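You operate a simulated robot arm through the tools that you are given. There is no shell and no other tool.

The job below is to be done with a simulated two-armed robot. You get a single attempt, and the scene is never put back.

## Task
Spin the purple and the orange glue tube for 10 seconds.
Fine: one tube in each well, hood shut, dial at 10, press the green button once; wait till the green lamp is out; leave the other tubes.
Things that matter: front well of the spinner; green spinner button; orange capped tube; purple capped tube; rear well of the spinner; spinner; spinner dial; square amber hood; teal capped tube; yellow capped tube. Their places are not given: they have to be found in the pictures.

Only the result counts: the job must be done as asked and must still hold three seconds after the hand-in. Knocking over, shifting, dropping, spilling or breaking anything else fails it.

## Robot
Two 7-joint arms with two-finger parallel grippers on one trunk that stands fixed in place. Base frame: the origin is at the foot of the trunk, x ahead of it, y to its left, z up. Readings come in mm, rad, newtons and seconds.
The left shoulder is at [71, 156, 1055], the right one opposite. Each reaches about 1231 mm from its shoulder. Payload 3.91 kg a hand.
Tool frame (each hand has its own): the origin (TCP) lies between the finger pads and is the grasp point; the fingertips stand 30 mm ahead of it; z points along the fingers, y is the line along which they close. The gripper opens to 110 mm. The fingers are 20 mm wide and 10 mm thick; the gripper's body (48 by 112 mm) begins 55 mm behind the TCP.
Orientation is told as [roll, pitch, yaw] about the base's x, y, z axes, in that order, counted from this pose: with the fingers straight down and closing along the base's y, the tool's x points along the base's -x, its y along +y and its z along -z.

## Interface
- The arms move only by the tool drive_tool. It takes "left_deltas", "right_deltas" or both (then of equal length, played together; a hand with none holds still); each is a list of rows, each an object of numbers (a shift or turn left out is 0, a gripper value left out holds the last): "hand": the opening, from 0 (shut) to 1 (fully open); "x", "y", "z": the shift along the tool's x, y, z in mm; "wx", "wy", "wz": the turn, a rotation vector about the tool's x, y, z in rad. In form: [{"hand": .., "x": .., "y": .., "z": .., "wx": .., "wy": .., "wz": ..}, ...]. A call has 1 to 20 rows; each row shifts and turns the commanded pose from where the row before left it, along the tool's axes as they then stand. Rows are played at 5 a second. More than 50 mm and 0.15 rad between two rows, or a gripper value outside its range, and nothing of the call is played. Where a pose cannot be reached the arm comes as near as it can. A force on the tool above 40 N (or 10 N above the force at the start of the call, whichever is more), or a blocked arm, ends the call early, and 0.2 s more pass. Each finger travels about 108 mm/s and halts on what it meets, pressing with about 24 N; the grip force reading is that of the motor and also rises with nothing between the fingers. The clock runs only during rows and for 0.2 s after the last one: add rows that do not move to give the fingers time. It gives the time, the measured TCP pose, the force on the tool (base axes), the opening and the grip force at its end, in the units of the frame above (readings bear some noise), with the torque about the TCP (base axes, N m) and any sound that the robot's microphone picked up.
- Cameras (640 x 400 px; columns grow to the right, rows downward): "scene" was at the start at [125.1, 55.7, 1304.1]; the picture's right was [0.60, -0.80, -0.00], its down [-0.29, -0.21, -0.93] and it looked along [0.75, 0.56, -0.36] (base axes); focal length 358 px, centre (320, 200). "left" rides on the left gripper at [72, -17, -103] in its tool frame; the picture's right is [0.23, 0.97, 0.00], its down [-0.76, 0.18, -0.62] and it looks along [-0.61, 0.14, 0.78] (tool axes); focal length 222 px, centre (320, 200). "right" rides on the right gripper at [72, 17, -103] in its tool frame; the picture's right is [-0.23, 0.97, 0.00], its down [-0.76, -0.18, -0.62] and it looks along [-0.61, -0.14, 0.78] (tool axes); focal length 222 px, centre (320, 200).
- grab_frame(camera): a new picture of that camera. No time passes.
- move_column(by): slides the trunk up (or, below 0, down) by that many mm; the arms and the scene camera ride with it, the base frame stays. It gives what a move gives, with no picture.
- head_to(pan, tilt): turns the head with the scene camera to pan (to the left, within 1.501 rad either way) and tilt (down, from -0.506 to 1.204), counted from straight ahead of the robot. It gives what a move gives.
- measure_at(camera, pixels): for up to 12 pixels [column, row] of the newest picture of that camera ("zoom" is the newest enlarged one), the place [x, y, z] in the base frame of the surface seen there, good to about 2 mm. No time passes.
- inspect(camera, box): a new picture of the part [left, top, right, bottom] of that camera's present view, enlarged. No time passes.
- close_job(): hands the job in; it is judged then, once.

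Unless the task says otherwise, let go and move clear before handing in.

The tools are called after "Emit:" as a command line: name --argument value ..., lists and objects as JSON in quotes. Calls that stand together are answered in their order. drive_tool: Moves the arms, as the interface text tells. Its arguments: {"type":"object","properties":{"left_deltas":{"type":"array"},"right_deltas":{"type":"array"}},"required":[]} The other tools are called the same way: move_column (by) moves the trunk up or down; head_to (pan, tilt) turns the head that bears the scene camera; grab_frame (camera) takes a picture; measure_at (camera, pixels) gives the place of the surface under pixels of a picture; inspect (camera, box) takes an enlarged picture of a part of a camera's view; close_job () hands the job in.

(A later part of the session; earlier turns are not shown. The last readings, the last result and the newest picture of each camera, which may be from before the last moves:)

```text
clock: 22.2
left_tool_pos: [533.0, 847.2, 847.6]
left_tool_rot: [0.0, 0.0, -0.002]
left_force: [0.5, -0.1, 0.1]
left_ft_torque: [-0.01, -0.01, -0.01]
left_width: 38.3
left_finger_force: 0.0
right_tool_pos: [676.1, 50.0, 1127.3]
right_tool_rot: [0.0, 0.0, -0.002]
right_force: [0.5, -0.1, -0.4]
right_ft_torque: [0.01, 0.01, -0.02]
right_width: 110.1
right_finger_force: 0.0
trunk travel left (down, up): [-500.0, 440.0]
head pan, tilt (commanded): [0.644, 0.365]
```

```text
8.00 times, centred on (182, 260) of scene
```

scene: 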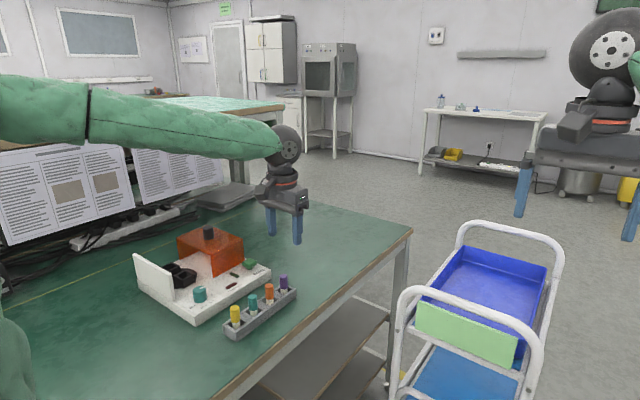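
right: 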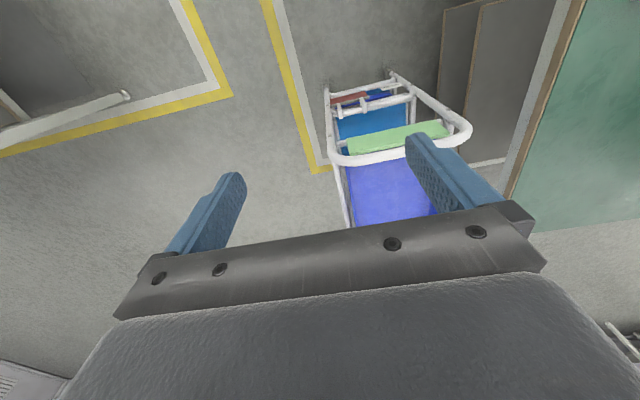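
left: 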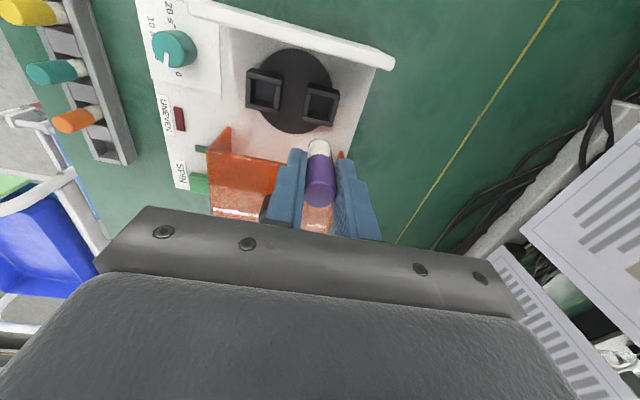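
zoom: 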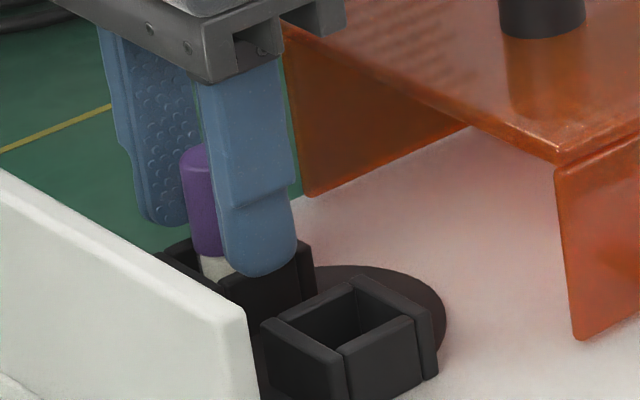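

The purple tube stands free in the rear well between the open fingers. I'll raise straight up and then travel to the orange tube.

Emit:
drive_tool --left_deltas '[{"z": -20}, {"z": -30}, {"z": -40}, {"z": -30}, {}]'

Emit:
grab_frame --camera "left"

Emit:
inspect --camera "scene" --box '[130, 210, 290, 310]'

```text
clock: 23.4
left_tool_pos: [531.3, 846.8, 967.4]
left_tool_rot: [0.001, 0.0, -0.003]
left_force: [-0.3, -0.4, -0.1]
left_ft_torque: [-0.03, 0.03, 0.01]
left_width: 38.4
left_finger_force: 0.1
right_tool_pos: [675.1, 51.8, 1127.8]
right_tool_rot: [0.001, 0.001, -0.001]
right_force: [-0.2, -0.1, 0.0]
right_ft_torque: [0.0, -0.01, -0.01]
right_width: 110.0
right_finger_force: 0.1
trunk travel left (down, up): [-500.0, 440.0]
head pan, tilt (commanded): [0.644, 0.365]
```

```text
taken
```

left: 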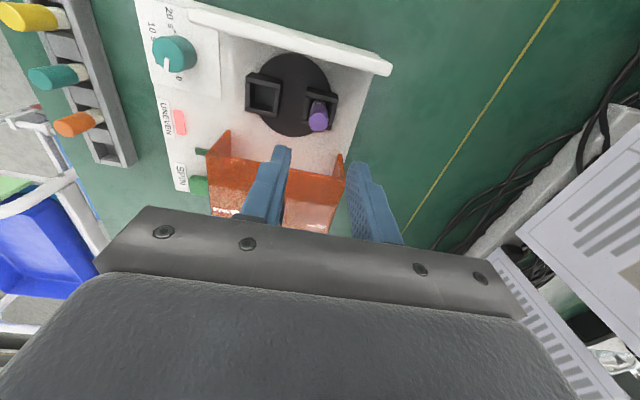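

```text
4.00 times, centred on (210, 260) of scene
```

zoom: 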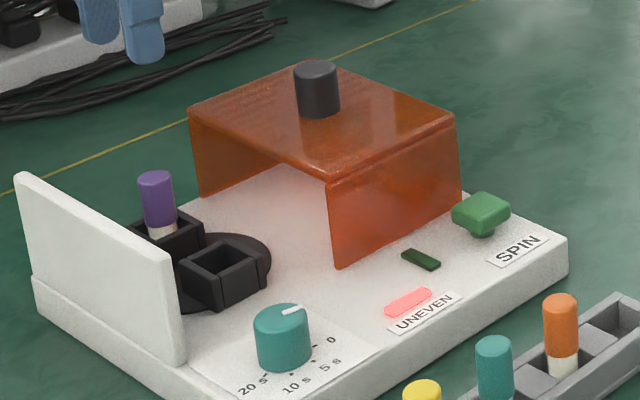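

Purple is seated in the rear well. I'll measure its top against the hood's height, and move to the orange tube.

Emit:
measure_at --camera "zoom" --pixels '[[156, 176], [157, 200], [300, 140], [330, 172], [345, 200], [45, 185], [150, 250], [315, 66], [200, 120], [337, 262], [455, 190], [202, 190]]'

Emit:
drive_tool --left_deltas '[{"hand": 0.6, "x": -11.9, "y": -39.7}, {"x": -11.9, "y": -39.7}, {"x": -11.9, "y": -39.7}, {"x": -11.9, "y": -39.7}, {"x": -11.9, "y": -39.7}, {"x": -11.9, "y": -39.7}, {"x": -11.9, "y": -39.7}, {}, {}]'

Emit:
drive_tool --left_deltas '[{}]'

```text
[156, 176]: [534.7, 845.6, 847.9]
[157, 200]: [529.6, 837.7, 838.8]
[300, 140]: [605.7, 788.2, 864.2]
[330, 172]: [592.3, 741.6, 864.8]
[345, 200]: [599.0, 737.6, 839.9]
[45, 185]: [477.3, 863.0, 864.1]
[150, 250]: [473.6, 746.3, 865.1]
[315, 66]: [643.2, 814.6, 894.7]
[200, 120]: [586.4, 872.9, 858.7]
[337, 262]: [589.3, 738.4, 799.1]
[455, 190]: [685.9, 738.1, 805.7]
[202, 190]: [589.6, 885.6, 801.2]
```

```text
clock: 25.4
left_tool_pos: [616.3, 566.2, 967.2]
left_tool_rot: [0.001, -0.001, -0.002]
left_force: [-0.3, 0.0, -0.5]
left_ft_torque: [0.02, 0.02, 0.01]
left_width: 65.9
left_finger_force: 0.0
right_tool_pos: [676.5, 51.8, 1126.6]
right_tool_rot: [0.0, 0.002, -0.001]
right_force: [-1.0, -0.1, -0.3]
right_ft_torque: [0.0, 0.0, 0.01]
right_width: 110.1
right_finger_force: 0.0
trunk travel left (down, up): [-500.0, 440.0]
head pan, tilt (commanded): [0.644, 0.365]
```

```text
clock: 25.8
left_tool_pos: [617.1, 566.8, 967.5]
left_tool_rot: [-0.001, 0.0, -0.002]
left_force: [0.5, 0.3, -0.1]
left_ft_torque: [-0.03, -0.02, 0.02]
left_width: 66.1
left_finger_force: 0.1
right_tool_pos: [674.7, 51.2, 1126.7]
right_tool_rot: [0.0, 0.0, 0.0]
right_force: [-0.5, 1.1, -0.3]
right_ft_torque: [0.03, 0.01, -0.02]
right_width: 109.9
right_finger_force: 0.1
trunk travel left (down, up): [-500.0, 440.0]
head pan, tilt (commanded): [0.644, 0.365]
```

Purple's top sits at z≈848, below the hood's top (≈862). For the orange tube at (614.3,568.5) I'll correct (-2,+2) and lower to z≈858 first.

Emit:
drive_tool --left_deltas '[{"x": 2, "y": 2, "z": 30}, {"z": 40}, {"z": 39}, {}, {}]'

Emit:
drive_tool --left_deltas '[{}]'

Emit:
inspect --camera "left" --box '[220, 80, 420, 220]'

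Emit:
inspect --camera "scene" --box '[205, 225, 333, 325]'

```text
clock: 27.0
left_tool_pos: [614.1, 572.1, 856.4]
left_tool_rot: [-0.001, 0.0, -0.001]
left_force: [0.0, 0.2, 0.4]
left_ft_torque: [0.01, -0.01, 0.01]
left_width: 66.0
left_finger_force: 0.0
right_tool_pos: [676.1, 51.3, 1125.7]
right_tool_rot: [0.0, -0.001, 0.0]
right_force: [-0.4, -0.1, 0.3]
right_ft_torque: [0.01, 0.0, -0.01]
right_width: 110.2
right_finger_force: 0.0
trunk travel left (down, up): [-500.0, 440.0]
head pan, tilt (commanded): [0.644, 0.365]
```

```text
clock: 27.4
left_tool_pos: [613.7, 571.9, 857.5]
left_tool_rot: [-0.002, 0.0, -0.002]
left_force: [-0.7, 0.4, 0.5]
left_ft_torque: [-0.02, 0.04, 0.0]
left_width: 65.9
left_finger_force: 0.1
right_tool_pos: [674.9, 50.6, 1126.4]
right_tool_rot: [0.001, 0.0, 0.0]
right_force: [-1.1, 0.7, -0.3]
right_ft_torque: [0.02, -0.02, -0.04]
right_width: 110.0
right_finger_force: 0.1
trunk travel left (down, up): [-500.0, 440.0]
head pan, tilt (commanded): [0.644, 0.365]
```

```text
2.86 times, centred on (320, 150) of left
```

zoom: 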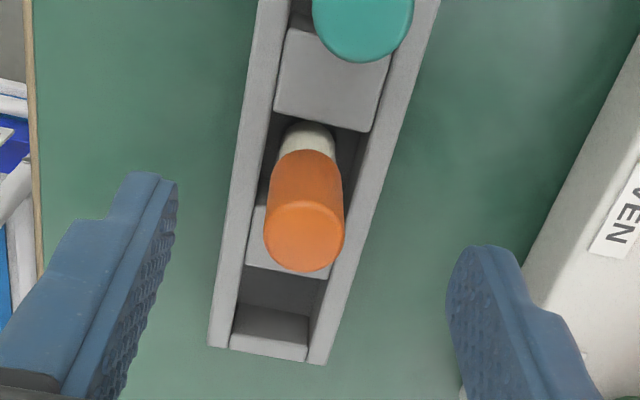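

```text
4.00 times, centred on (269, 275) of scene
```

zoom: 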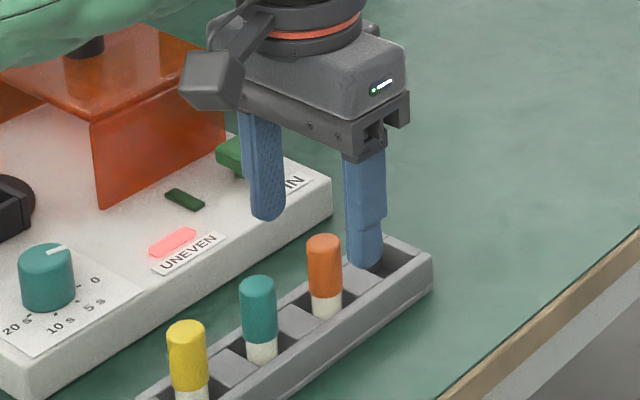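

The hand is at y≈572, so I'll shift -3.5 in y and check before lowering.

Emit:
drive_tool --left_deltas '[{"y": -3.5}, {"z": 10}, {}]'

Emit:
drive_tool --left_deltas '[{}]'

```text
clock: 28.2
left_tool_pos: [614.1, 567.4, 847.0]
left_tool_rot: [0.0, 0.001, -0.002]
left_force: [-0.7, 0.6, 0.0]
left_ft_torque: [0.02, -0.01, 0.01]
left_width: 65.9
left_finger_force: 0.0
right_tool_pos: [674.1, 50.3, 1126.1]
right_tool_rot: [0.0, 0.001, 0.001]
right_force: [-0.6, 0.2, 0.0]
right_ft_torque: [-0.01, 0.0, 0.02]
right_width: 109.8
right_finger_force: 0.1
trunk travel left (down, up): [-500.0, 440.0]
head pan, tilt (commanded): [0.644, 0.365]
```

```text
clock: 28.6
left_tool_pos: [612.7, 567.7, 848.6]
left_tool_rot: [0.0, 0.0, 0.0]
left_force: [-0.2, 0.2, -0.4]
left_ft_torque: [-0.04, 0.02, -0.01]
left_width: 66.1
left_finger_force: 0.1
right_tool_pos: [676.9, 50.7, 1126.8]
right_tool_rot: [0.0, -0.001, -0.003]
right_force: [0.2, -0.3, -0.9]
right_ft_torque: [0.02, 0.02, 0.02]
right_width: 110.0
right_finger_force: 0.1
trunk travel left (down, up): [-500.0, 440.0]
head pan, tilt (commanded): [0.644, 0.365]
```

Aligned within 1 mm at (613.4,567.6,847.5). I'll lower 19 mm and close on the orange cap.

Emit:
drive_tool --left_deltas '[{"x": -0.7, "y": 0.7, "z": 10}, {"z": 9}, {}, {}]'

Emit:
drive_tool --left_deltas '[{}]'

Emit:
inspect --camera "scene" --box '[205, 225, 333, 325]'

```text
clock: 29.6
left_tool_pos: [615.8, 567.9, 829.8]
left_tool_rot: [-0.001, 0.001, -0.001]
left_force: [-0.3, -0.9, -0.1]
left_ft_torque: [0.02, 0.0, -0.01]
left_width: 66.1
left_finger_force: 0.0
right_tool_pos: [675.3, 51.6, 1126.1]
right_tool_rot: [0.0, -0.001, 0.0]
right_force: [0.1, 0.7, 0.5]
right_ft_torque: [-0.02, -0.03, 0.0]
right_width: 110.2
right_finger_force: 0.1
trunk travel left (down, up): [-500.0, 440.0]
head pan, tilt (commanded): [0.644, 0.365]
```

```text
clock: 30.0
left_tool_pos: [615.6, 568.0, 830.1]
left_tool_rot: [0.0, 0.001, -0.002]
left_force: [0.4, 0.7, 0.0]
left_ft_torque: [0.01, 0.02, 0.05]
left_width: 66.1
left_finger_force: 0.0
right_tool_pos: [674.7, 50.0, 1126.2]
right_tool_rot: [0.0, 0.002, 0.0]
right_force: [0.6, 0.4, 0.7]
right_ft_torque: [0.02, -0.05, 0.01]
right_width: 110.1
right_finger_force: 0.1
trunk travel left (down, up): [-500.0, 440.0]
head pan, tilt (commanded): [0.644, 0.365]
```

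```text
4.00 times, centred on (269, 275) of scene
```

zoom: 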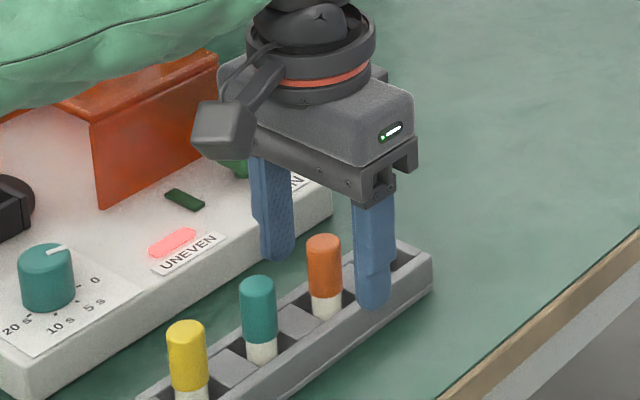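

TCP is (615.7,568,830); that is close enough. I'll lower 1.5 mm and close.

Emit:
drive_tool --left_deltas '[{"z": 1.5}, {}, {"hand": 0}, {}, {}, {}]'

Emit:
inspect --camera "left" --box '[220, 80, 420, 220]'

```text
clock: 31.4
left_tool_pos: [614.2, 568.4, 827.9]
left_tool_rot: [0.0, -0.001, -0.001]
left_force: [0.7, 0.0, -0.3]
left_ft_torque: [-0.02, -0.01, -0.03]
left_width: 18.8
left_finger_force: 24.0
right_tool_pos: [674.5, 50.6, 1126.3]
right_tool_rot: [0.001, 0.001, 0.0]
right_force: [-0.1, -0.4, 0.3]
right_ft_torque: [0.05, -0.02, 0.01]
right_width: 110.0
right_finger_force: 0.0
trunk travel left (down, up): [-500.0, 440.0]
head pan, tilt (commanded): [0.644, 0.365]
```

```text
2.86 times, centred on (320, 150) of left
```

zoom: 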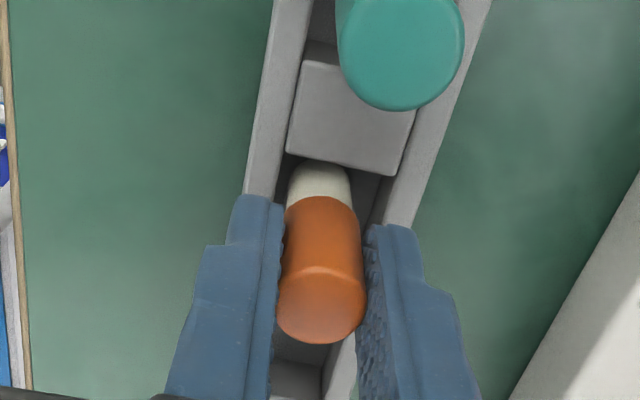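

Orange is gripped (18.8 mm, 24 N). I'll lift straight up.

Emit:
drive_tool --left_deltas '[{"z": -15}, {"z": -20}, {"z": -35}, {"z": -35}, {"z": -35}, {}]'

Emit:
inspect --camera "scene" --box '[205, 205, 333, 325]'

Emit:
grab_frame --camera "left"

```text
clock: 32.8
left_tool_pos: [615.0, 569.0, 968.2]
left_tool_rot: [0.0, 0.002, -0.001]
left_force: [-1.2, -0.3, 0.4]
left_ft_torque: [-0.02, 0.01, 0.0]
left_width: 19.0
left_finger_force: 23.7
right_tool_pos: [675.3, 50.7, 1126.9]
right_tool_rot: [0.0, 0.0, 0.0]
right_force: [-0.7, -0.4, 0.3]
right_ft_torque: [0.03, -0.02, 0.0]
right_width: 109.8
right_finger_force: 0.0
trunk travel left (down, up): [-500.0, 440.0]
head pan, tilt (commanded): [0.644, 0.365]
```

```text
3.33 times, centred on (269, 265) of scene
```

zoom: 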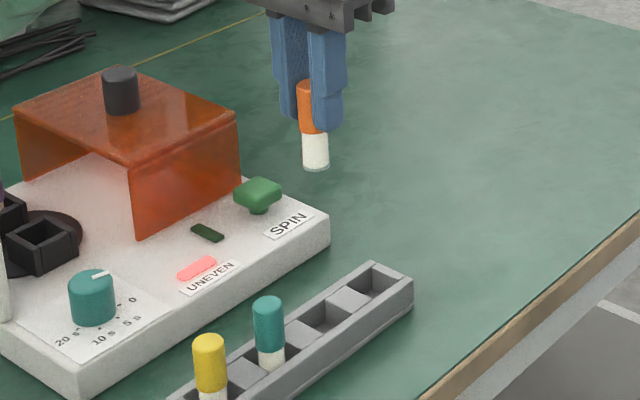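

```text
taken
```

left: 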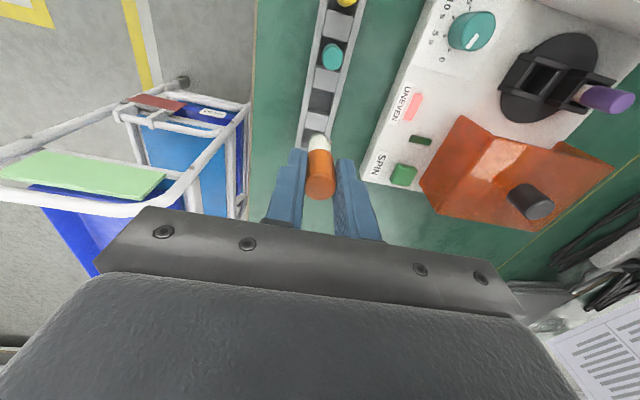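

Orange is lifted clear. I'll carry it above the front well (534,782.7).

Emit:
drive_tool --left_deltas '[{"x": 16.1, "y": 42.8}, {"x": 16.1, "y": 42.8}, {"x": 16.1, "y": 42.8}, {"x": 16.1, "y": 42.8}, {"x": 16.1, "y": 42.8}, {}, {}]'

Emit:
drive_tool --left_deltas '[{}]'

Emit:
inspect --camera "left" --box '[250, 60, 410, 160]'

```text
clock: 34.4
left_tool_pos: [535.1, 782.5, 968.5]
left_tool_rot: [0.001, 0.001, 0.002]
left_force: [-0.4, -0.3, 0.2]
left_ft_torque: [0.01, 0.03, 0.01]
left_width: 19.1
left_finger_force: 24.1
right_tool_pos: [674.9, 51.5, 1128.2]
right_tool_rot: [-0.001, 0.001, -0.001]
right_force: [0.8, 0.0, 0.6]
right_ft_torque: [0.0, 0.0, 0.0]
right_width: 110.0
right_finger_force: 0.1
trunk travel left (down, up): [-500.0, 440.0]
head pan, tilt (commanded): [0.644, 0.365]
```

```text
clock: 34.8
left_tool_pos: [535.0, 781.9, 968.1]
left_tool_rot: [-0.001, 0.001, -0.002]
left_force: [-0.4, 0.4, 0.3]
left_ft_torque: [0.01, -0.03, -0.05]
left_width: 18.7
left_finger_force: 24.4
right_tool_pos: [674.9, 51.1, 1125.6]
right_tool_rot: [0.0, 0.0, 0.0]
right_force: [-0.5, 0.2, 0.5]
right_ft_torque: [0.0, 0.01, -0.03]
right_width: 109.9
right_finger_force: 0.1
trunk travel left (down, up): [-500.0, 440.0]
head pan, tilt (commanded): [0.644, 0.365]
```

```text
4.00 times, centred on (330, 110) of left
```

zoom: 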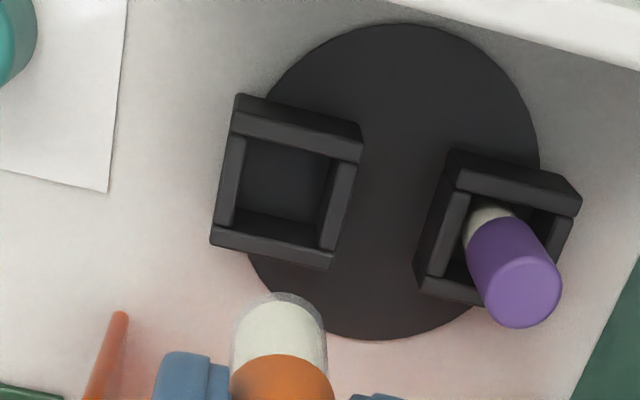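

Emit:
measure_at --camera "zoom" --pixels '[[300, 130], [270, 245], [232, 170], [340, 200], [285, 175], [285, 330], [300, 325], [260, 330], [525, 270], [510, 185], [450, 240], [280, 370]]'

```text
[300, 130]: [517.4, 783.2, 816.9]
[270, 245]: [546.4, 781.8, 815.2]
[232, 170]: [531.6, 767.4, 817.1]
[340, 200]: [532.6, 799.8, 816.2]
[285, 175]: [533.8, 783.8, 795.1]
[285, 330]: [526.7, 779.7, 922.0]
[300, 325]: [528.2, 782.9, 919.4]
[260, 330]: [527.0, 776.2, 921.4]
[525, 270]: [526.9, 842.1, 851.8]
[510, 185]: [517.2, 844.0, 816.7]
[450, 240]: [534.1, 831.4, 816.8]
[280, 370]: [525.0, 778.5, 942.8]
```

Front well centre ≈ (533.5,783); tube ≈ (534.7,781.7). I'll trim (-1,+1) and descend to z≈888, then check.

Emit:
drive_tool --left_deltas '[{"x": 1, "y": 1, "z": 30}, {"z": 30}, {"z": 20}, {}, {}]'

Emit:
drive_tool --left_deltas '[{}]'

Emit:
inspect --camera "left" --box '[240, 80, 400, 180]'

Emit:
inspect --camera "scene" --box '[150, 225, 230, 295]'

```text
clock: 36.0
left_tool_pos: [534.6, 782.7, 887.0]
left_tool_rot: [-0.001, -0.001, -0.002]
left_force: [0.5, 0.8, -0.9]
left_ft_torque: [-0.01, 0.0, 0.01]
left_width: 18.9
left_finger_force: 24.6
right_tool_pos: [677.4, 52.6, 1126.5]
right_tool_rot: [0.001, 0.0, 0.001]
right_force: [-0.4, -0.7, -0.3]
right_ft_torque: [-0.03, 0.0, -0.03]
right_width: 109.9
right_finger_force: 0.1
trunk travel left (down, up): [-500.0, 440.0]
head pan, tilt (commanded): [0.644, 0.365]
```

```text
clock: 36.4
left_tool_pos: [534.4, 782.2, 887.4]
left_tool_rot: [-0.001, 0.0, -0.001]
left_force: [-0.5, 1.5, -0.4]
left_ft_torque: [-0.02, -0.04, 0.0]
left_width: 19.1
left_finger_force: 24.1
right_tool_pos: [676.0, 50.0, 1126.6]
right_tool_rot: [-0.001, 0.0, 0.0]
right_force: [-0.1, 0.0, -0.2]
right_ft_torque: [0.0, 0.01, 0.01]
right_width: 110.1
right_finger_force: 0.1
trunk travel left (down, up): [-500.0, 440.0]
head pan, tilt (commanded): [0.644, 0.365]
```

```text
4.00 times, centred on (320, 130) of left
```

zoom: 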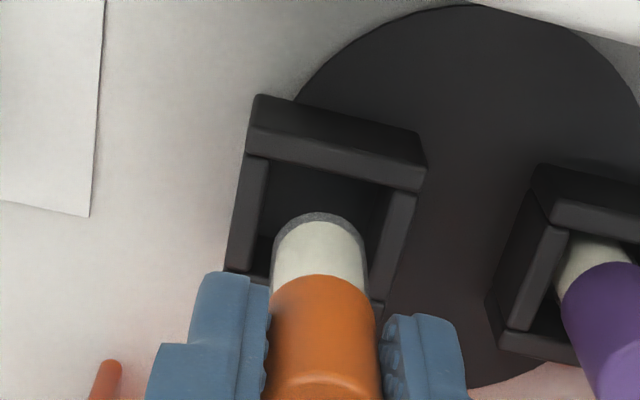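

```text
5.71 times, centred on (190, 260) of scene
```

zoom: 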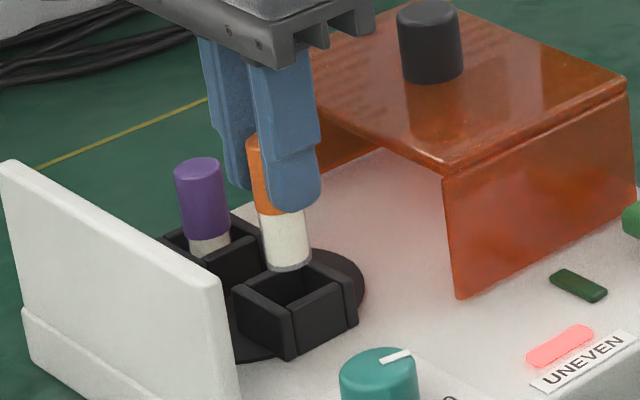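

Tube is over the front well within about 1 mm. I'll lower gently in steps.

Emit:
drive_tool --left_deltas '[{"x": 0.5, "y": 0.4, "z": 8}, {"z": 8}, {"z": 8}, {"z": 6}, {}]'

Emit:
drive_tool --left_deltas '[{"z": 3}, {}]'

Emit:
inspect --camera "left" --box '[240, 80, 400, 180]'

```text
clock: 37.6
left_tool_pos: [533.3, 781.9, 858.1]
left_tool_rot: [-0.001, 0.0, -0.001]
left_force: [-0.3, 0.0, -0.4]
left_ft_torque: [0.01, -0.01, 0.02]
left_width: 18.7
left_finger_force: 24.4
right_tool_pos: [675.3, 51.6, 1127.1]
right_tool_rot: [0.0, 0.0, 0.0]
right_force: [0.6, -0.8, 0.9]
right_ft_torque: [-0.02, 0.0, -0.01]
right_width: 110.1
right_finger_force: 0.1
trunk travel left (down, up): [-500.0, 440.0]
head pan, tilt (commanded): [0.644, 0.365]
```

```text
clock: 38.2
left_tool_pos: [533.0, 783.3, 853.5]
left_tool_rot: [-0.001, 0.001, -0.002]
left_force: [-0.2, 0.4, 0.2]
left_ft_torque: [-0.02, 0.01, 0.03]
left_width: 18.8
left_finger_force: 24.2
right_tool_pos: [675.7, 51.5, 1126.3]
right_tool_rot: [0.0, 0.001, -0.001]
right_force: [-0.2, -0.3, 0.0]
right_ft_torque: [0.04, 0.01, 0.0]
right_width: 110.1
right_finger_force: 0.0
trunk travel left (down, up): [-500.0, 440.0]
head pan, tilt (commanded): [0.644, 0.365]
```

```text
4.00 times, centred on (320, 130) of left
```

zoom: 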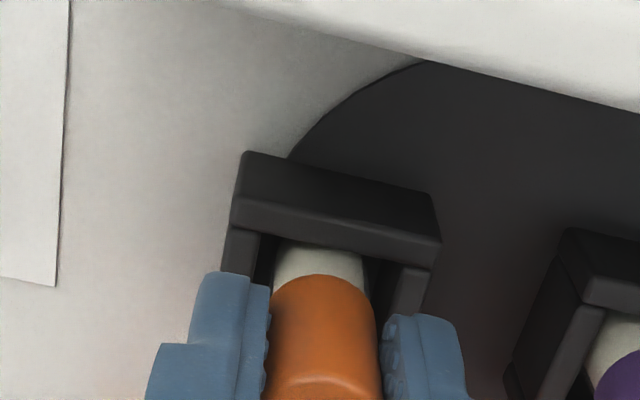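

In the well with no side force at z≈853.5. I'll step down until contact near z≈848.

Emit:
drive_tool --left_deltas '[{"z": 2}, {}]'

Emit:
drive_tool --left_deltas '[{"z": 1.3}, {}]'

Emit:
drive_tool --left_deltas '[{"z": 1}, {}]'

```text
clock: 38.8
left_tool_pos: [533.6, 783.1, 852.6]
left_tool_rot: [0.0, 0.001, -0.001]
left_force: [0.2, 0.6, -1.3]
left_ft_torque: [-0.03, 0.01, -0.01]
left_width: 18.9
left_finger_force: 24.2
right_tool_pos: [675.0, 50.4, 1127.5]
right_tool_rot: [-0.001, -0.001, -0.001]
right_force: [-0.3, 0.8, 0.4]
right_ft_torque: [-0.01, 0.03, -0.03]
right_width: 110.2
right_finger_force: 0.1
trunk travel left (down, up): [-500.0, 440.0]
head pan, tilt (commanded): [0.644, 0.365]
```

```text
clock: 39.4
left_tool_pos: [531.8, 782.0, 852.7]
left_tool_rot: [0.001, 0.001, -0.002]
left_force: [-0.1, 1.4, 4.7]
left_ft_torque: [0.1, -0.01, 0.01]
left_width: 18.8
left_finger_force: 24.3
right_tool_pos: [675.7, 50.2, 1126.6]
right_tool_rot: [0.0, 0.001, 0.0]
right_force: [-0.4, 0.4, -0.1]
right_ft_torque: [-0.01, 0.0, 0.0]
right_width: 110.1
right_finger_force: 0.0
trunk travel left (down, up): [-500.0, 440.0]
head pan, tilt (commanded): [0.644, 0.365]
```

```text
clock: 40.0
left_tool_pos: [533.1, 782.8, 852.5]
left_tool_rot: [-0.001, -0.001, -0.002]
left_force: [0.6, 2.7, 13.3]
left_ft_torque: [0.09, 0.01, 0.01]
left_width: 18.8
left_finger_force: 24.4
right_tool_pos: [674.8, 50.0, 1128.0]
right_tool_rot: [0.001, 0.0, 0.0]
right_force: [0.0, 0.1, -0.8]
right_ft_torque: [-0.03, 0.03, -0.01]
right_width: 110.0
right_finger_force: 0.1
trunk travel left (down, up): [-500.0, 440.0]
head pan, tilt (commanded): [0.644, 0.365]
```

Contact: 13 N upward at z≈852.5. I'll look closely at both tubes to see whether orange is seated on the floor.

Emit:
inspect --camera "scene" --box '[150, 235, 214, 285]'

Emit:
measure_at --camera "zoom" --pixels '[[205, 160], [205, 175], [210, 200], [290, 150], [280, 190], [290, 210], [285, 235], [220, 240]]'

Emit:
inspect --camera "left" --box '[260, 100, 430, 220]'

```text
8.00 times, centred on (182, 260) of scene
```

zoom: 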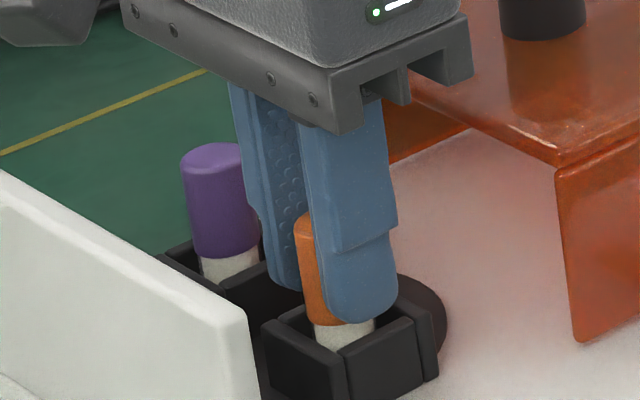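

```text
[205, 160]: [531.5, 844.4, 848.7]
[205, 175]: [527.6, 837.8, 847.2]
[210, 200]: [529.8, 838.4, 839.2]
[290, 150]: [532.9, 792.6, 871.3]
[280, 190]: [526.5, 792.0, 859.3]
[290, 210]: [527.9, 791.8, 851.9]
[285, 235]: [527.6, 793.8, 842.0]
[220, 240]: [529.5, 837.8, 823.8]
```

```text
3.33 times, centred on (345, 160) of left
```

zoom: 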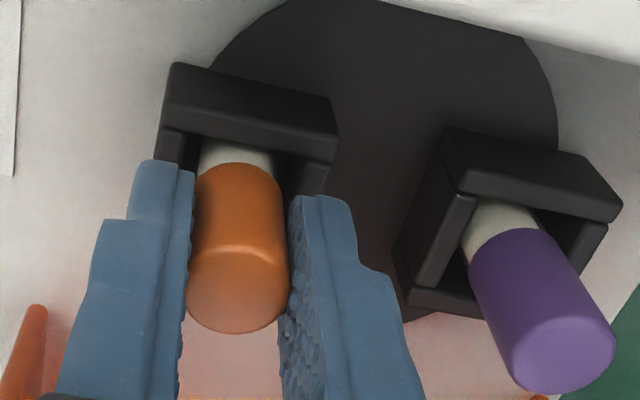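

Emit:
measure_at --camera "zoom" --pixels '[[238, 300], [240, 285], [238, 320], [565, 350], [560, 370], [240, 220], [520, 270], [235, 160], [500, 220]]'

```text
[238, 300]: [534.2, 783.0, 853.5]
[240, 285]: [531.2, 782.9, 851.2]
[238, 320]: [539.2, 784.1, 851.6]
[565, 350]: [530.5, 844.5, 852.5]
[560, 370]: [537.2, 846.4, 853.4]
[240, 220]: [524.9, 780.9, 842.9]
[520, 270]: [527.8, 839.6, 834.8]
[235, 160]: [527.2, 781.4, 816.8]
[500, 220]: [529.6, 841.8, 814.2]
```

Both cap tops read z≈852-853, so orange is seated too. I'll unload by raising 3 mm, then open.

Emit:
drive_tool --left_deltas '[{"z": -3}, {}, {"hand": 0.22}, {}, {"hand": 0.33}, {}, {}]'

Emit:
inspect --camera "left" --box '[260, 100, 430, 220]'

Emit:
inspect --camera "scene" --box '[140, 225, 268, 305]'

```text
clock: 41.6
left_tool_pos: [533.0, 783.0, 853.9]
left_tool_rot: [-0.001, -0.001, -0.003]
left_force: [0.1, 0.3, -1.1]
left_ft_torque: [-0.01, 0.01, 0.0]
left_width: 36.5
left_finger_force: 0.0
right_tool_pos: [676.2, 50.8, 1126.9]
right_tool_rot: [0.0, 0.001, 0.001]
right_force: [0.4, -0.5, 0.1]
right_ft_torque: [0.0, -0.01, 0.01]
right_width: 110.0
right_finger_force: 0.0
trunk travel left (down, up): [-500.0, 440.0]
head pan, tilt (commanded): [0.644, 0.365]
```

```text
3.33 times, centred on (345, 160) of left
```

zoom: 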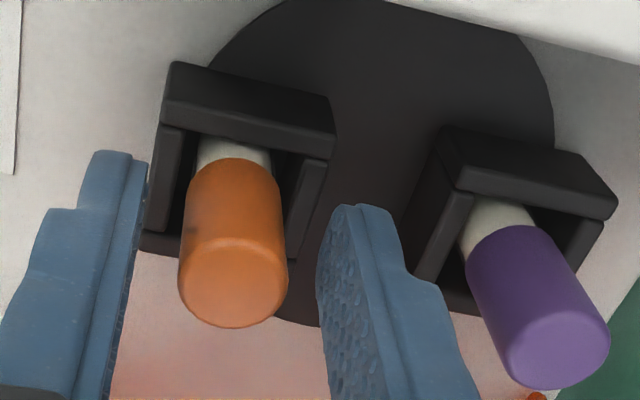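

```text
5.00 times, centred on (204, 265) of scene
```

zoom: 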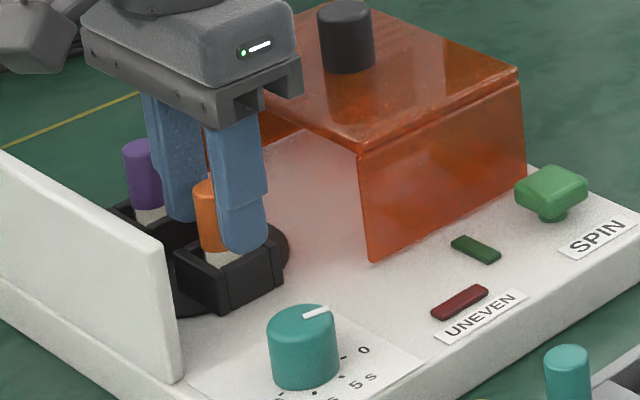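

The UNEVEN lamp has gone out and both tubes stand in their wells. I'll raise the hand straight up.

Emit:
drive_tool --left_deltas '[{"z": -20}, {"z": -30}, {"z": -35}, {"z": -30}, {}]'

Emit:
grab_frame --camera "left"

Emit:
inspect --camera "scene" --box '[130, 210, 290, 310]'

```text
clock: 42.8
left_tool_pos: [534.8, 784.2, 967.5]
left_tool_rot: [0.0, 0.0, -0.001]
left_force: [-0.1, 1.1, 0.0]
left_ft_torque: [0.02, 0.01, 0.03]
left_width: 36.0
left_finger_force: 0.2
right_tool_pos: [675.6, 51.2, 1126.1]
right_tool_rot: [-0.001, 0.0, 0.0]
right_force: [-0.4, -0.2, -0.2]
right_ft_torque: [0.0, 0.01, -0.02]
right_width: 109.9
right_finger_force: 0.0
trunk travel left (down, up): [-500.0, 440.0]
head pan, tilt (commanded): [0.644, 0.365]
```

```text
taken
```

left: 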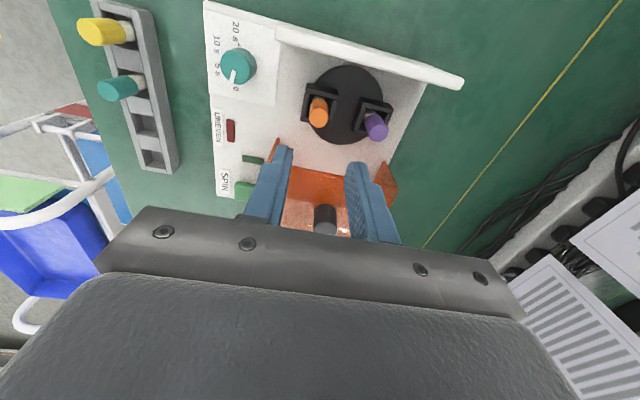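

```text
4.00 times, centred on (210, 260) of scene
```

zoom: 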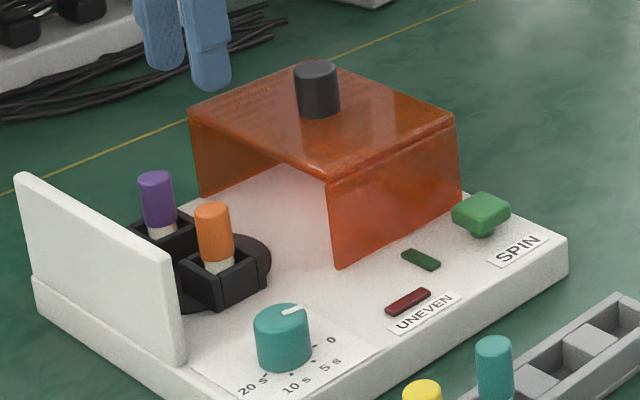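

Both tubes are in place. Next the dial: I'll enlarge it in the left picture around (238,67) and measure ticks and pointer.

Emit:
inspect --camera "left" --box '[206, 15, 286, 110]'

```text
4.21 times, centred on (246, 62) of left
```

zoom: 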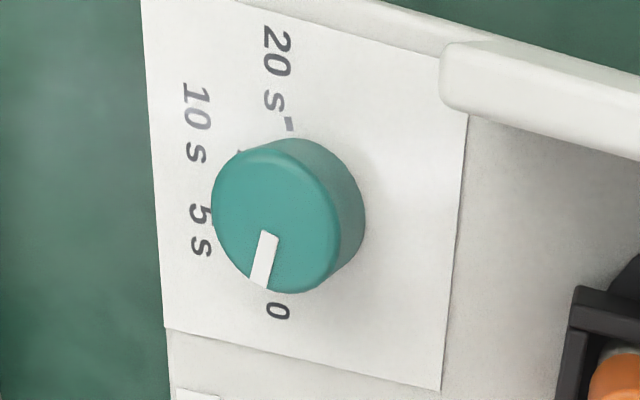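

The ticks are partly hidden from here. I'll move the camera to look straight down on the dial (TCP near (588,711,920)).

Emit:
drive_tool --left_deltas '[{"x": -26, "y": -36}, {"x": -27, "y": -37}, {"z": 24}, {"z": 23}, {}, {}]'

Emit:
inspect --camera "left" --box '[270, 0, 370, 64]'

Emit:
grab_frame --camera "left"

```text
clock: 44.2
left_tool_pos: [588.5, 710.6, 920.1]
left_tool_rot: [0.0, -0.001, -0.002]
left_force: [-0.1, -0.5, 0.2]
left_ft_torque: [-0.01, 0.01, 0.0]
left_width: 36.1
left_finger_force: 0.1
right_tool_pos: [675.2, 51.0, 1127.3]
right_tool_rot: [-0.001, -0.001, 0.001]
right_force: [-0.7, -0.8, 0.3]
right_ft_torque: [0.0, 0.01, 0.0]
right_width: 110.0
right_finger_force: 0.0
trunk travel left (down, up): [-500.0, 440.0]
head pan, tilt (commanded): [0.644, 0.365]
```

```text
6.25 times, centred on (320, 32) of left
```

zoom: 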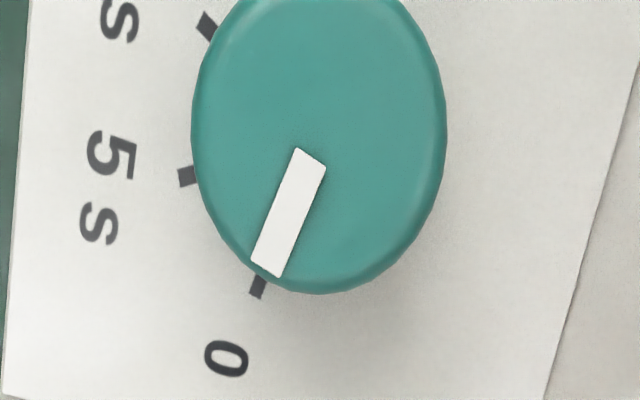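

```text
taken
```

left: 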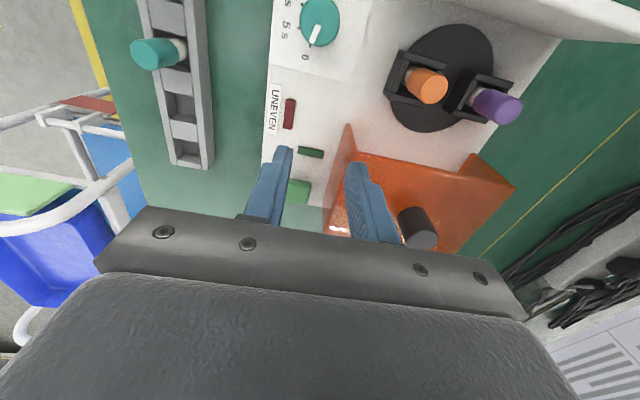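

The dial is at the picture's top edge. I'll shift back 30 mm in x so all ticks are in view.

Emit:
drive_tool --left_deltas '[{"x": 30}, {}, {}]'

Emit:
inspect --camera "left" --box '[265, 10, 365, 90]'

```text
clock: 45.0
left_tool_pos: [555.5, 710.1, 920.8]
left_tool_rot: [0.0, 0.0, -0.001]
left_force: [-0.4, 0.5, 0.2]
left_ft_torque: [0.0, -0.04, -0.02]
left_width: 36.3
left_finger_force: 0.0
right_tool_pos: [673.3, 50.6, 1127.7]
right_tool_rot: [0.001, 0.001, 0.0]
right_force: [-0.3, 0.0, 0.5]
right_ft_torque: [0.02, 0.03, 0.0]
right_width: 110.0
right_finger_force: 0.1
trunk travel left (down, up): [-500.0, 440.0]
head pan, tilt (commanded): [0.644, 0.365]
```

```text
5.00 times, centred on (315, 50) of left
```

zoom: 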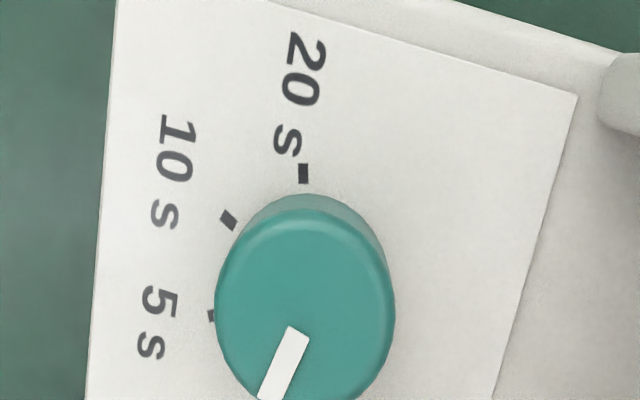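

Emit:
measure_at --camera "zoom" --pixels '[[303, 173], [229, 220], [210, 316], [297, 335], [270, 395], [222, 290], [390, 310], [315, 230], [300, 300], [380, 270], [235, 250], [360, 240]]'

Emit:
inspect --camera "left" --box '[265, 40, 365, 120]'

```text
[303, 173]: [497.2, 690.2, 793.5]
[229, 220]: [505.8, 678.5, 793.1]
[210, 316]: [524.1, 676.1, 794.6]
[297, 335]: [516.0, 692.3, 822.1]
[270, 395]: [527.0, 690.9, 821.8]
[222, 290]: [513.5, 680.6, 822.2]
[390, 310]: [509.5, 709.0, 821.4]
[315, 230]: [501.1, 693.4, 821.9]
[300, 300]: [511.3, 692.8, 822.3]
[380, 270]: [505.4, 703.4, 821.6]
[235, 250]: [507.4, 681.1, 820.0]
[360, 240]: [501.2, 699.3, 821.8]
```

```text
5.00 times, centred on (315, 80) of left
```

zoom: 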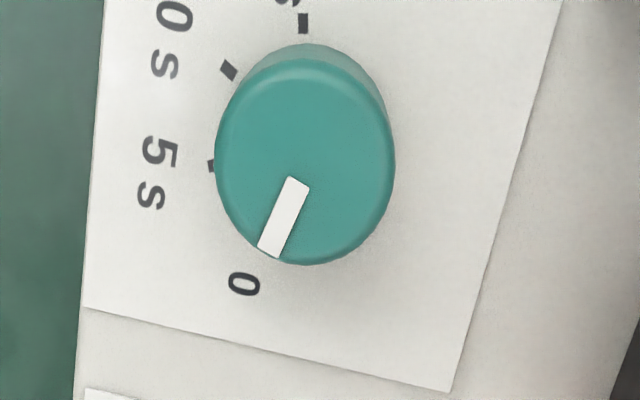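

Emit:
measure_at --camera "zoom" --pixels '[[222, 165], [388, 150], [310, 260], [305, 80], [255, 235], [360, 230], [240, 110], [370, 100], [297, 183], [275, 245], [240, 285], [300, 160]]'

```text
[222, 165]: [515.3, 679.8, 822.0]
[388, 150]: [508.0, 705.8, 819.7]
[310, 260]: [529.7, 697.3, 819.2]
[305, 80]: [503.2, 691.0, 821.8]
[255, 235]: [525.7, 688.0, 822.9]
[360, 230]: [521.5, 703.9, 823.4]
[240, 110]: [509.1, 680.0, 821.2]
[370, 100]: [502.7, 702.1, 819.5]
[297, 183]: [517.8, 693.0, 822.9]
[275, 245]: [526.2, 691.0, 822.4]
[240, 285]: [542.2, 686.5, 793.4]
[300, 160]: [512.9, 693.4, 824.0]
```

Dial centre ≈ (515,693.5), radius ≈14.5, top z≈822; pointer at ≈349°, 10 s tick at ≈240° (a clockwise turn of about 1.88 rad seen from above). I'll centre over the dial at height and pre-turn the hand by -0.94 rad.

Emit:
drive_tool --left_deltas '[{"hand": 0.5, "x": 40.5, "y": -16.6}, {"wz": -0.134}, {"wz": -0.134}, {"wz": -0.134}, {"wz": -0.134}, {"wz": -0.134}, {"wz": -0.134}, {"wz": -0.134}, {}, {}]'

Emit:
drive_tool --left_deltas '[{}]'

Emit:
grab_frame --camera "left"

Emit:
inspect --camera "scene" --box '[120, 190, 280, 310]'

```text
clock: 47.2
left_tool_pos: [515.1, 694.1, 920.2]
left_tool_rot: [0.0, 0.001, 0.937]
left_force: [-0.1, -0.4, 0.0]
left_ft_torque: [0.0, -0.01, -0.01]
left_width: 54.9
left_finger_force: 0.1
right_tool_pos: [675.4, 51.1, 1127.7]
right_tool_rot: [0.0, 0.0, -0.001]
right_force: [0.6, 0.8, 0.4]
right_ft_torque: [0.01, -0.01, 0.01]
right_width: 110.1
right_finger_force: 0.1
trunk travel left (down, up): [-500.0, 440.0]
head pan, tilt (commanded): [0.644, 0.365]
```

```text
clock: 47.6
left_tool_pos: [515.2, 693.3, 921.1]
left_tool_rot: [0.0, 0.001, 0.935]
left_force: [-0.2, 0.1, 0.8]
left_ft_torque: [0.03, 0.01, 0.01]
left_width: 55.0
left_finger_force: 0.0
right_tool_pos: [675.0, 51.7, 1127.3]
right_tool_rot: [0.0, 0.0, 0.0]
right_force: [0.4, 0.7, 0.0]
right_ft_torque: [-0.01, 0.0, 0.0]
right_width: 110.2
right_finger_force: 0.1
trunk travel left (down, up): [-500.0, 440.0]
head pan, tilt (commanded): [0.644, 0.365]
```

```text
taken
```

left: 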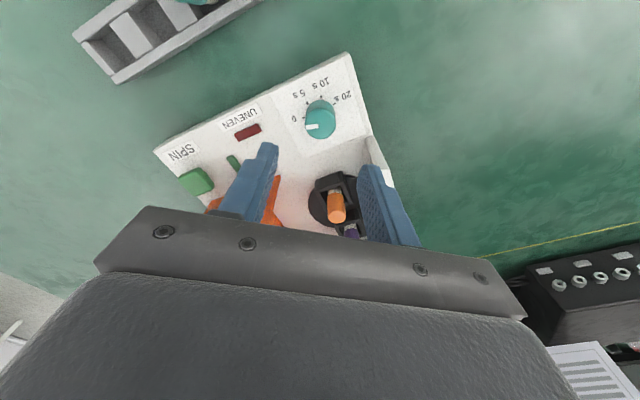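

```text
3.33 times, centred on (200, 250) of scene
```

zoom: 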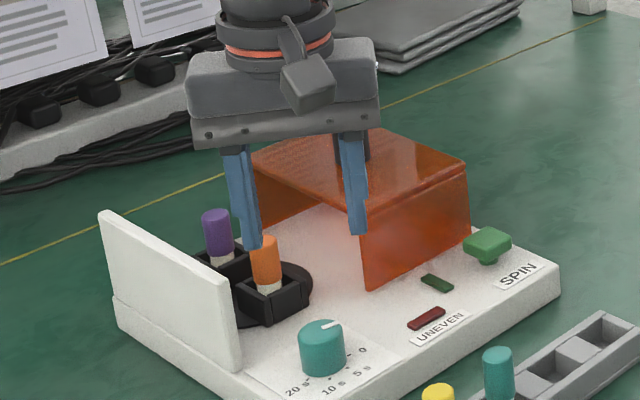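

Turned to yaw 0.936 and centred at (515.1,693.7). All ticks are now visible at about (320,115); I'll enlarge and measure them.

Emit:
inspect --camera "left" --box '[280, 75, 376, 145]'

```text
5.71 times, centred on (328, 110) of left
```

zoom: 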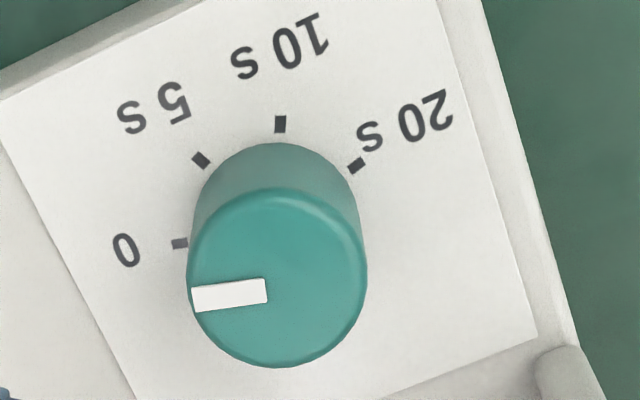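

Emit:
measure_at --camera "zoom" --pixels '[[180, 244], [202, 160], [280, 124], [357, 165], [200, 297], [262, 290], [280, 195], [277, 360], [195, 260], [360, 275], [230, 345], [335, 335]]'

```text
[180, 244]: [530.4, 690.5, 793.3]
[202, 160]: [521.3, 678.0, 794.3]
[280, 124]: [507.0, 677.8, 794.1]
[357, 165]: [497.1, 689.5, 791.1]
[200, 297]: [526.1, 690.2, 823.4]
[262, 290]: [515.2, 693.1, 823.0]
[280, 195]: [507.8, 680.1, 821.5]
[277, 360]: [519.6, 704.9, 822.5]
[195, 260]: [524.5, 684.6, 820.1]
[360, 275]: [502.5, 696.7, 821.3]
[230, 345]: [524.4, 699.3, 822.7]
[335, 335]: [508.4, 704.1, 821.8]
```

Circle fit of ticks gives centre (514.2,692.6), 10 s tick at ≈241.5°, 0 at ≈352°. I'll trim the hand to that centre and descend to z≈850 first.

Emit:
drive_tool --left_deltas '[{"x": 1.4, "z": 25}, {"z": 25}, {"z": 20}, {}, {}]'

Emit:
drive_tool --left_deltas '[{}]'

Emit:
inspect --camera "left" --box '[220, 80, 420, 220]'

Emit:
inspect --camera "scene" --box '[130, 210, 258, 310]'

```text
clock: 48.8
left_tool_pos: [515.8, 693.1, 850.8]
left_tool_rot: [-0.001, 0.0, 0.938]
left_force: [0.4, 0.3, 0.3]
left_ft_torque: [0.01, -0.01, -0.02]
left_width: 54.8
left_finger_force: 0.1
right_tool_pos: [675.2, 51.1, 1126.1]
right_tool_rot: [0.0, -0.001, -0.001]
right_force: [0.3, 1.9, -0.4]
right_ft_torque: [0.01, -0.03, -0.02]
right_width: 110.1
right_finger_force: 0.1
trunk travel left (down, up): [-500.0, 440.0]
head pan, tilt (commanded): [0.644, 0.365]
```

```text
clock: 49.2
left_tool_pos: [515.0, 692.9, 851.8]
left_tool_rot: [-0.002, 0.001, 0.937]
left_force: [0.2, 0.3, -0.1]
left_ft_torque: [0.03, 0.01, -0.02]
left_width: 55.1
left_finger_force: 0.0
right_tool_pos: [675.6, 49.9, 1126.0]
right_tool_rot: [0.0, -0.001, 0.0]
right_force: [0.1, -0.3, -0.4]
right_ft_torque: [-0.03, -0.02, 0.0]
right_width: 109.9
right_finger_force: 0.1
trunk travel left (down, up): [-500.0, 440.0]
head pan, tilt (commanded): [0.644, 0.365]
```

```text
2.86 times, centred on (320, 150) of left
```

zoom: 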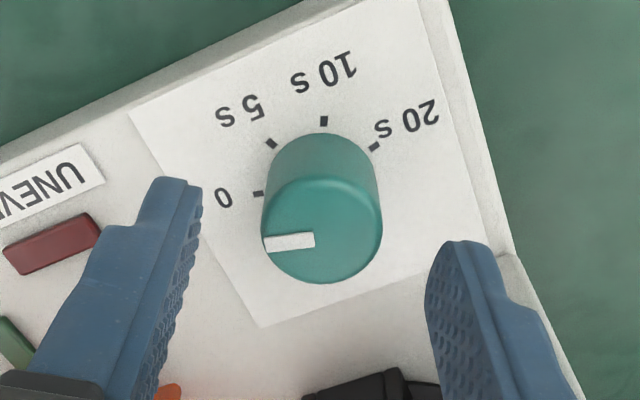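

```text
4.00 times, centred on (194, 260) of scene
```

zoom: 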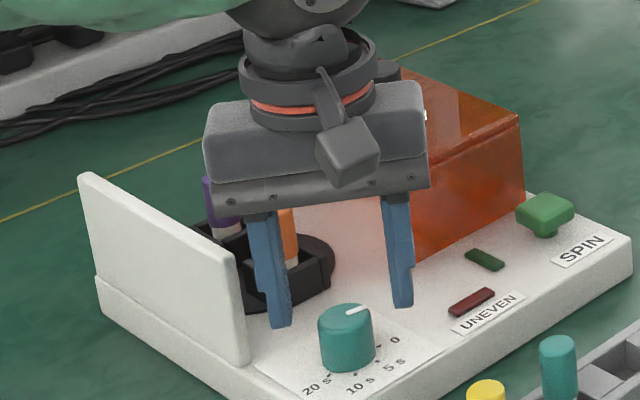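

The fingers straddle the dial. I'll trim slightly and lower 19 mm to z≈832 (tips 8 mm above the panel).

Emit:
drive_tool --left_deltas '[{"x": 0.8, "y": 0.5, "z": 10}, {"z": 9.5}, {}, {}]'

Emit:
drive_tool --left_deltas '[{}]'

Emit:
inspect --camera "left" --box '[220, 80, 420, 220]'

```text
clock: 50.2
left_tool_pos: [514.5, 692.2, 831.2]
left_tool_rot: [-0.001, 0.0, 0.936]
left_force: [-0.9, 0.3, -0.5]
left_ft_torque: [-0.02, -0.02, -0.01]
left_width: 55.0
left_finger_force: 0.0
right_tool_pos: [676.0, 51.1, 1126.3]
right_tool_rot: [0.0, 0.0, -0.001]
right_force: [0.1, 0.4, 0.4]
right_ft_torque: [0.0, 0.03, 0.0]
right_width: 109.9
right_finger_force: 0.0
trunk travel left (down, up): [-500.0, 440.0]
head pan, tilt (commanded): [0.644, 0.365]
```

```text
clock: 50.6
left_tool_pos: [514.9, 692.1, 830.8]
left_tool_rot: [-0.001, -0.001, 0.936]
left_force: [-1.3, 0.1, 0.0]
left_ft_torque: [-0.01, 0.03, 0.01]
left_width: 54.8
left_finger_force: 0.1
right_tool_pos: [675.3, 51.0, 1126.9]
right_tool_rot: [0.001, 0.001, -0.001]
right_force: [-0.1, 0.5, -0.7]
right_ft_torque: [-0.02, -0.02, 0.02]
right_width: 110.0
right_finger_force: 0.1
trunk travel left (down, up): [-500.0, 440.0]
head pan, tilt (commanded): [0.644, 0.365]
```

```text
2.86 times, centred on (320, 150) of left
```

zoom: 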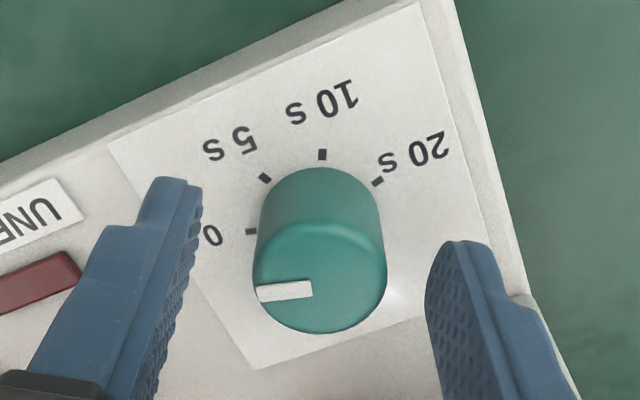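

Centred at (514.7,692.2,831). I'll close on the dial.

Emit:
drive_tool --left_deltas '[{"hand": 0}, {}, {}, {}]'

Emit:
inspect --camera "left" --box '[220, 80, 420, 220]'

```text
clock: 51.6
left_tool_pos: [514.0, 692.2, 832.2]
left_tool_rot: [0.001, -0.001, 0.937]
left_force: [-2.9, 1.1, -0.4]
left_ft_torque: [0.02, 0.12, 0.0]
left_width: 29.6
left_finger_force: 45.1
right_tool_pos: [676.2, 50.8, 1127.9]
right_tool_rot: [0.0, 0.0, -0.001]
right_force: [-0.2, 0.5, 0.3]
right_ft_torque: [0.01, -0.01, -0.01]
right_width: 110.0
right_finger_force: 0.1
trunk travel left (down, up): [-500.0, 440.0]
head pan, tilt (commanded): [0.644, 0.365]
```

```text
2.86 times, centred on (320, 150) of left
```

zoom: 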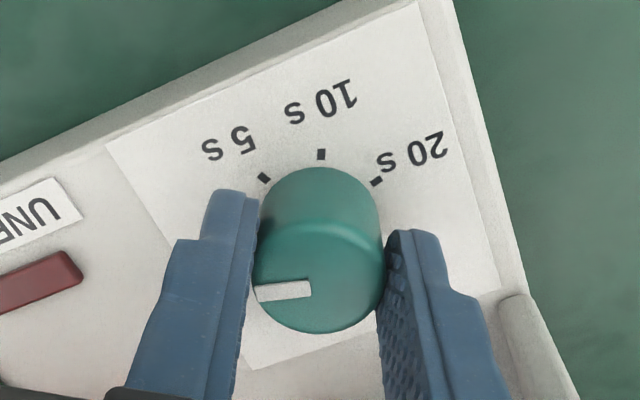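

Gripped (29.6 mm, small side force). I'll turn a first 0.3 rad and check the pointer.

Emit:
drive_tool --left_deltas '[{"wz": 0.1}, {"wz": 0.1}, {"wz": 0.1}, {}]'

Emit:
inspect --camera "left" --box '[220, 80, 420, 220]'

```text
clock: 52.6
left_tool_pos: [514.5, 692.1, 831.7]
left_tool_rot: [0.0, -0.001, 0.638]
left_force: [-1.0, 6.1, -4.5]
left_ft_torque: [0.65, -0.42, 0.03]
left_width: 29.5
left_finger_force: 44.9
right_tool_pos: [675.2, 51.9, 1126.4]
right_tool_rot: [0.0, -0.001, -0.001]
right_force: [1.0, -1.6, -0.4]
right_ft_torque: [0.01, 0.0, -0.01]
right_width: 110.2
right_finger_force: 0.1
trunk travel left (down, up): [-500.0, 440.0]
head pan, tilt (commanded): [0.644, 0.365]
```

```text
2.86 times, centred on (320, 150) of left
```

zoom: 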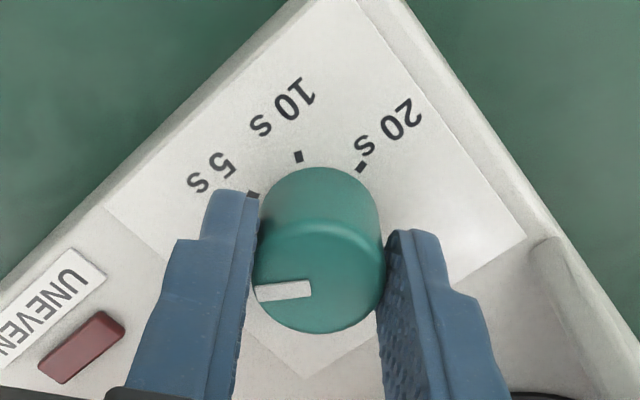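

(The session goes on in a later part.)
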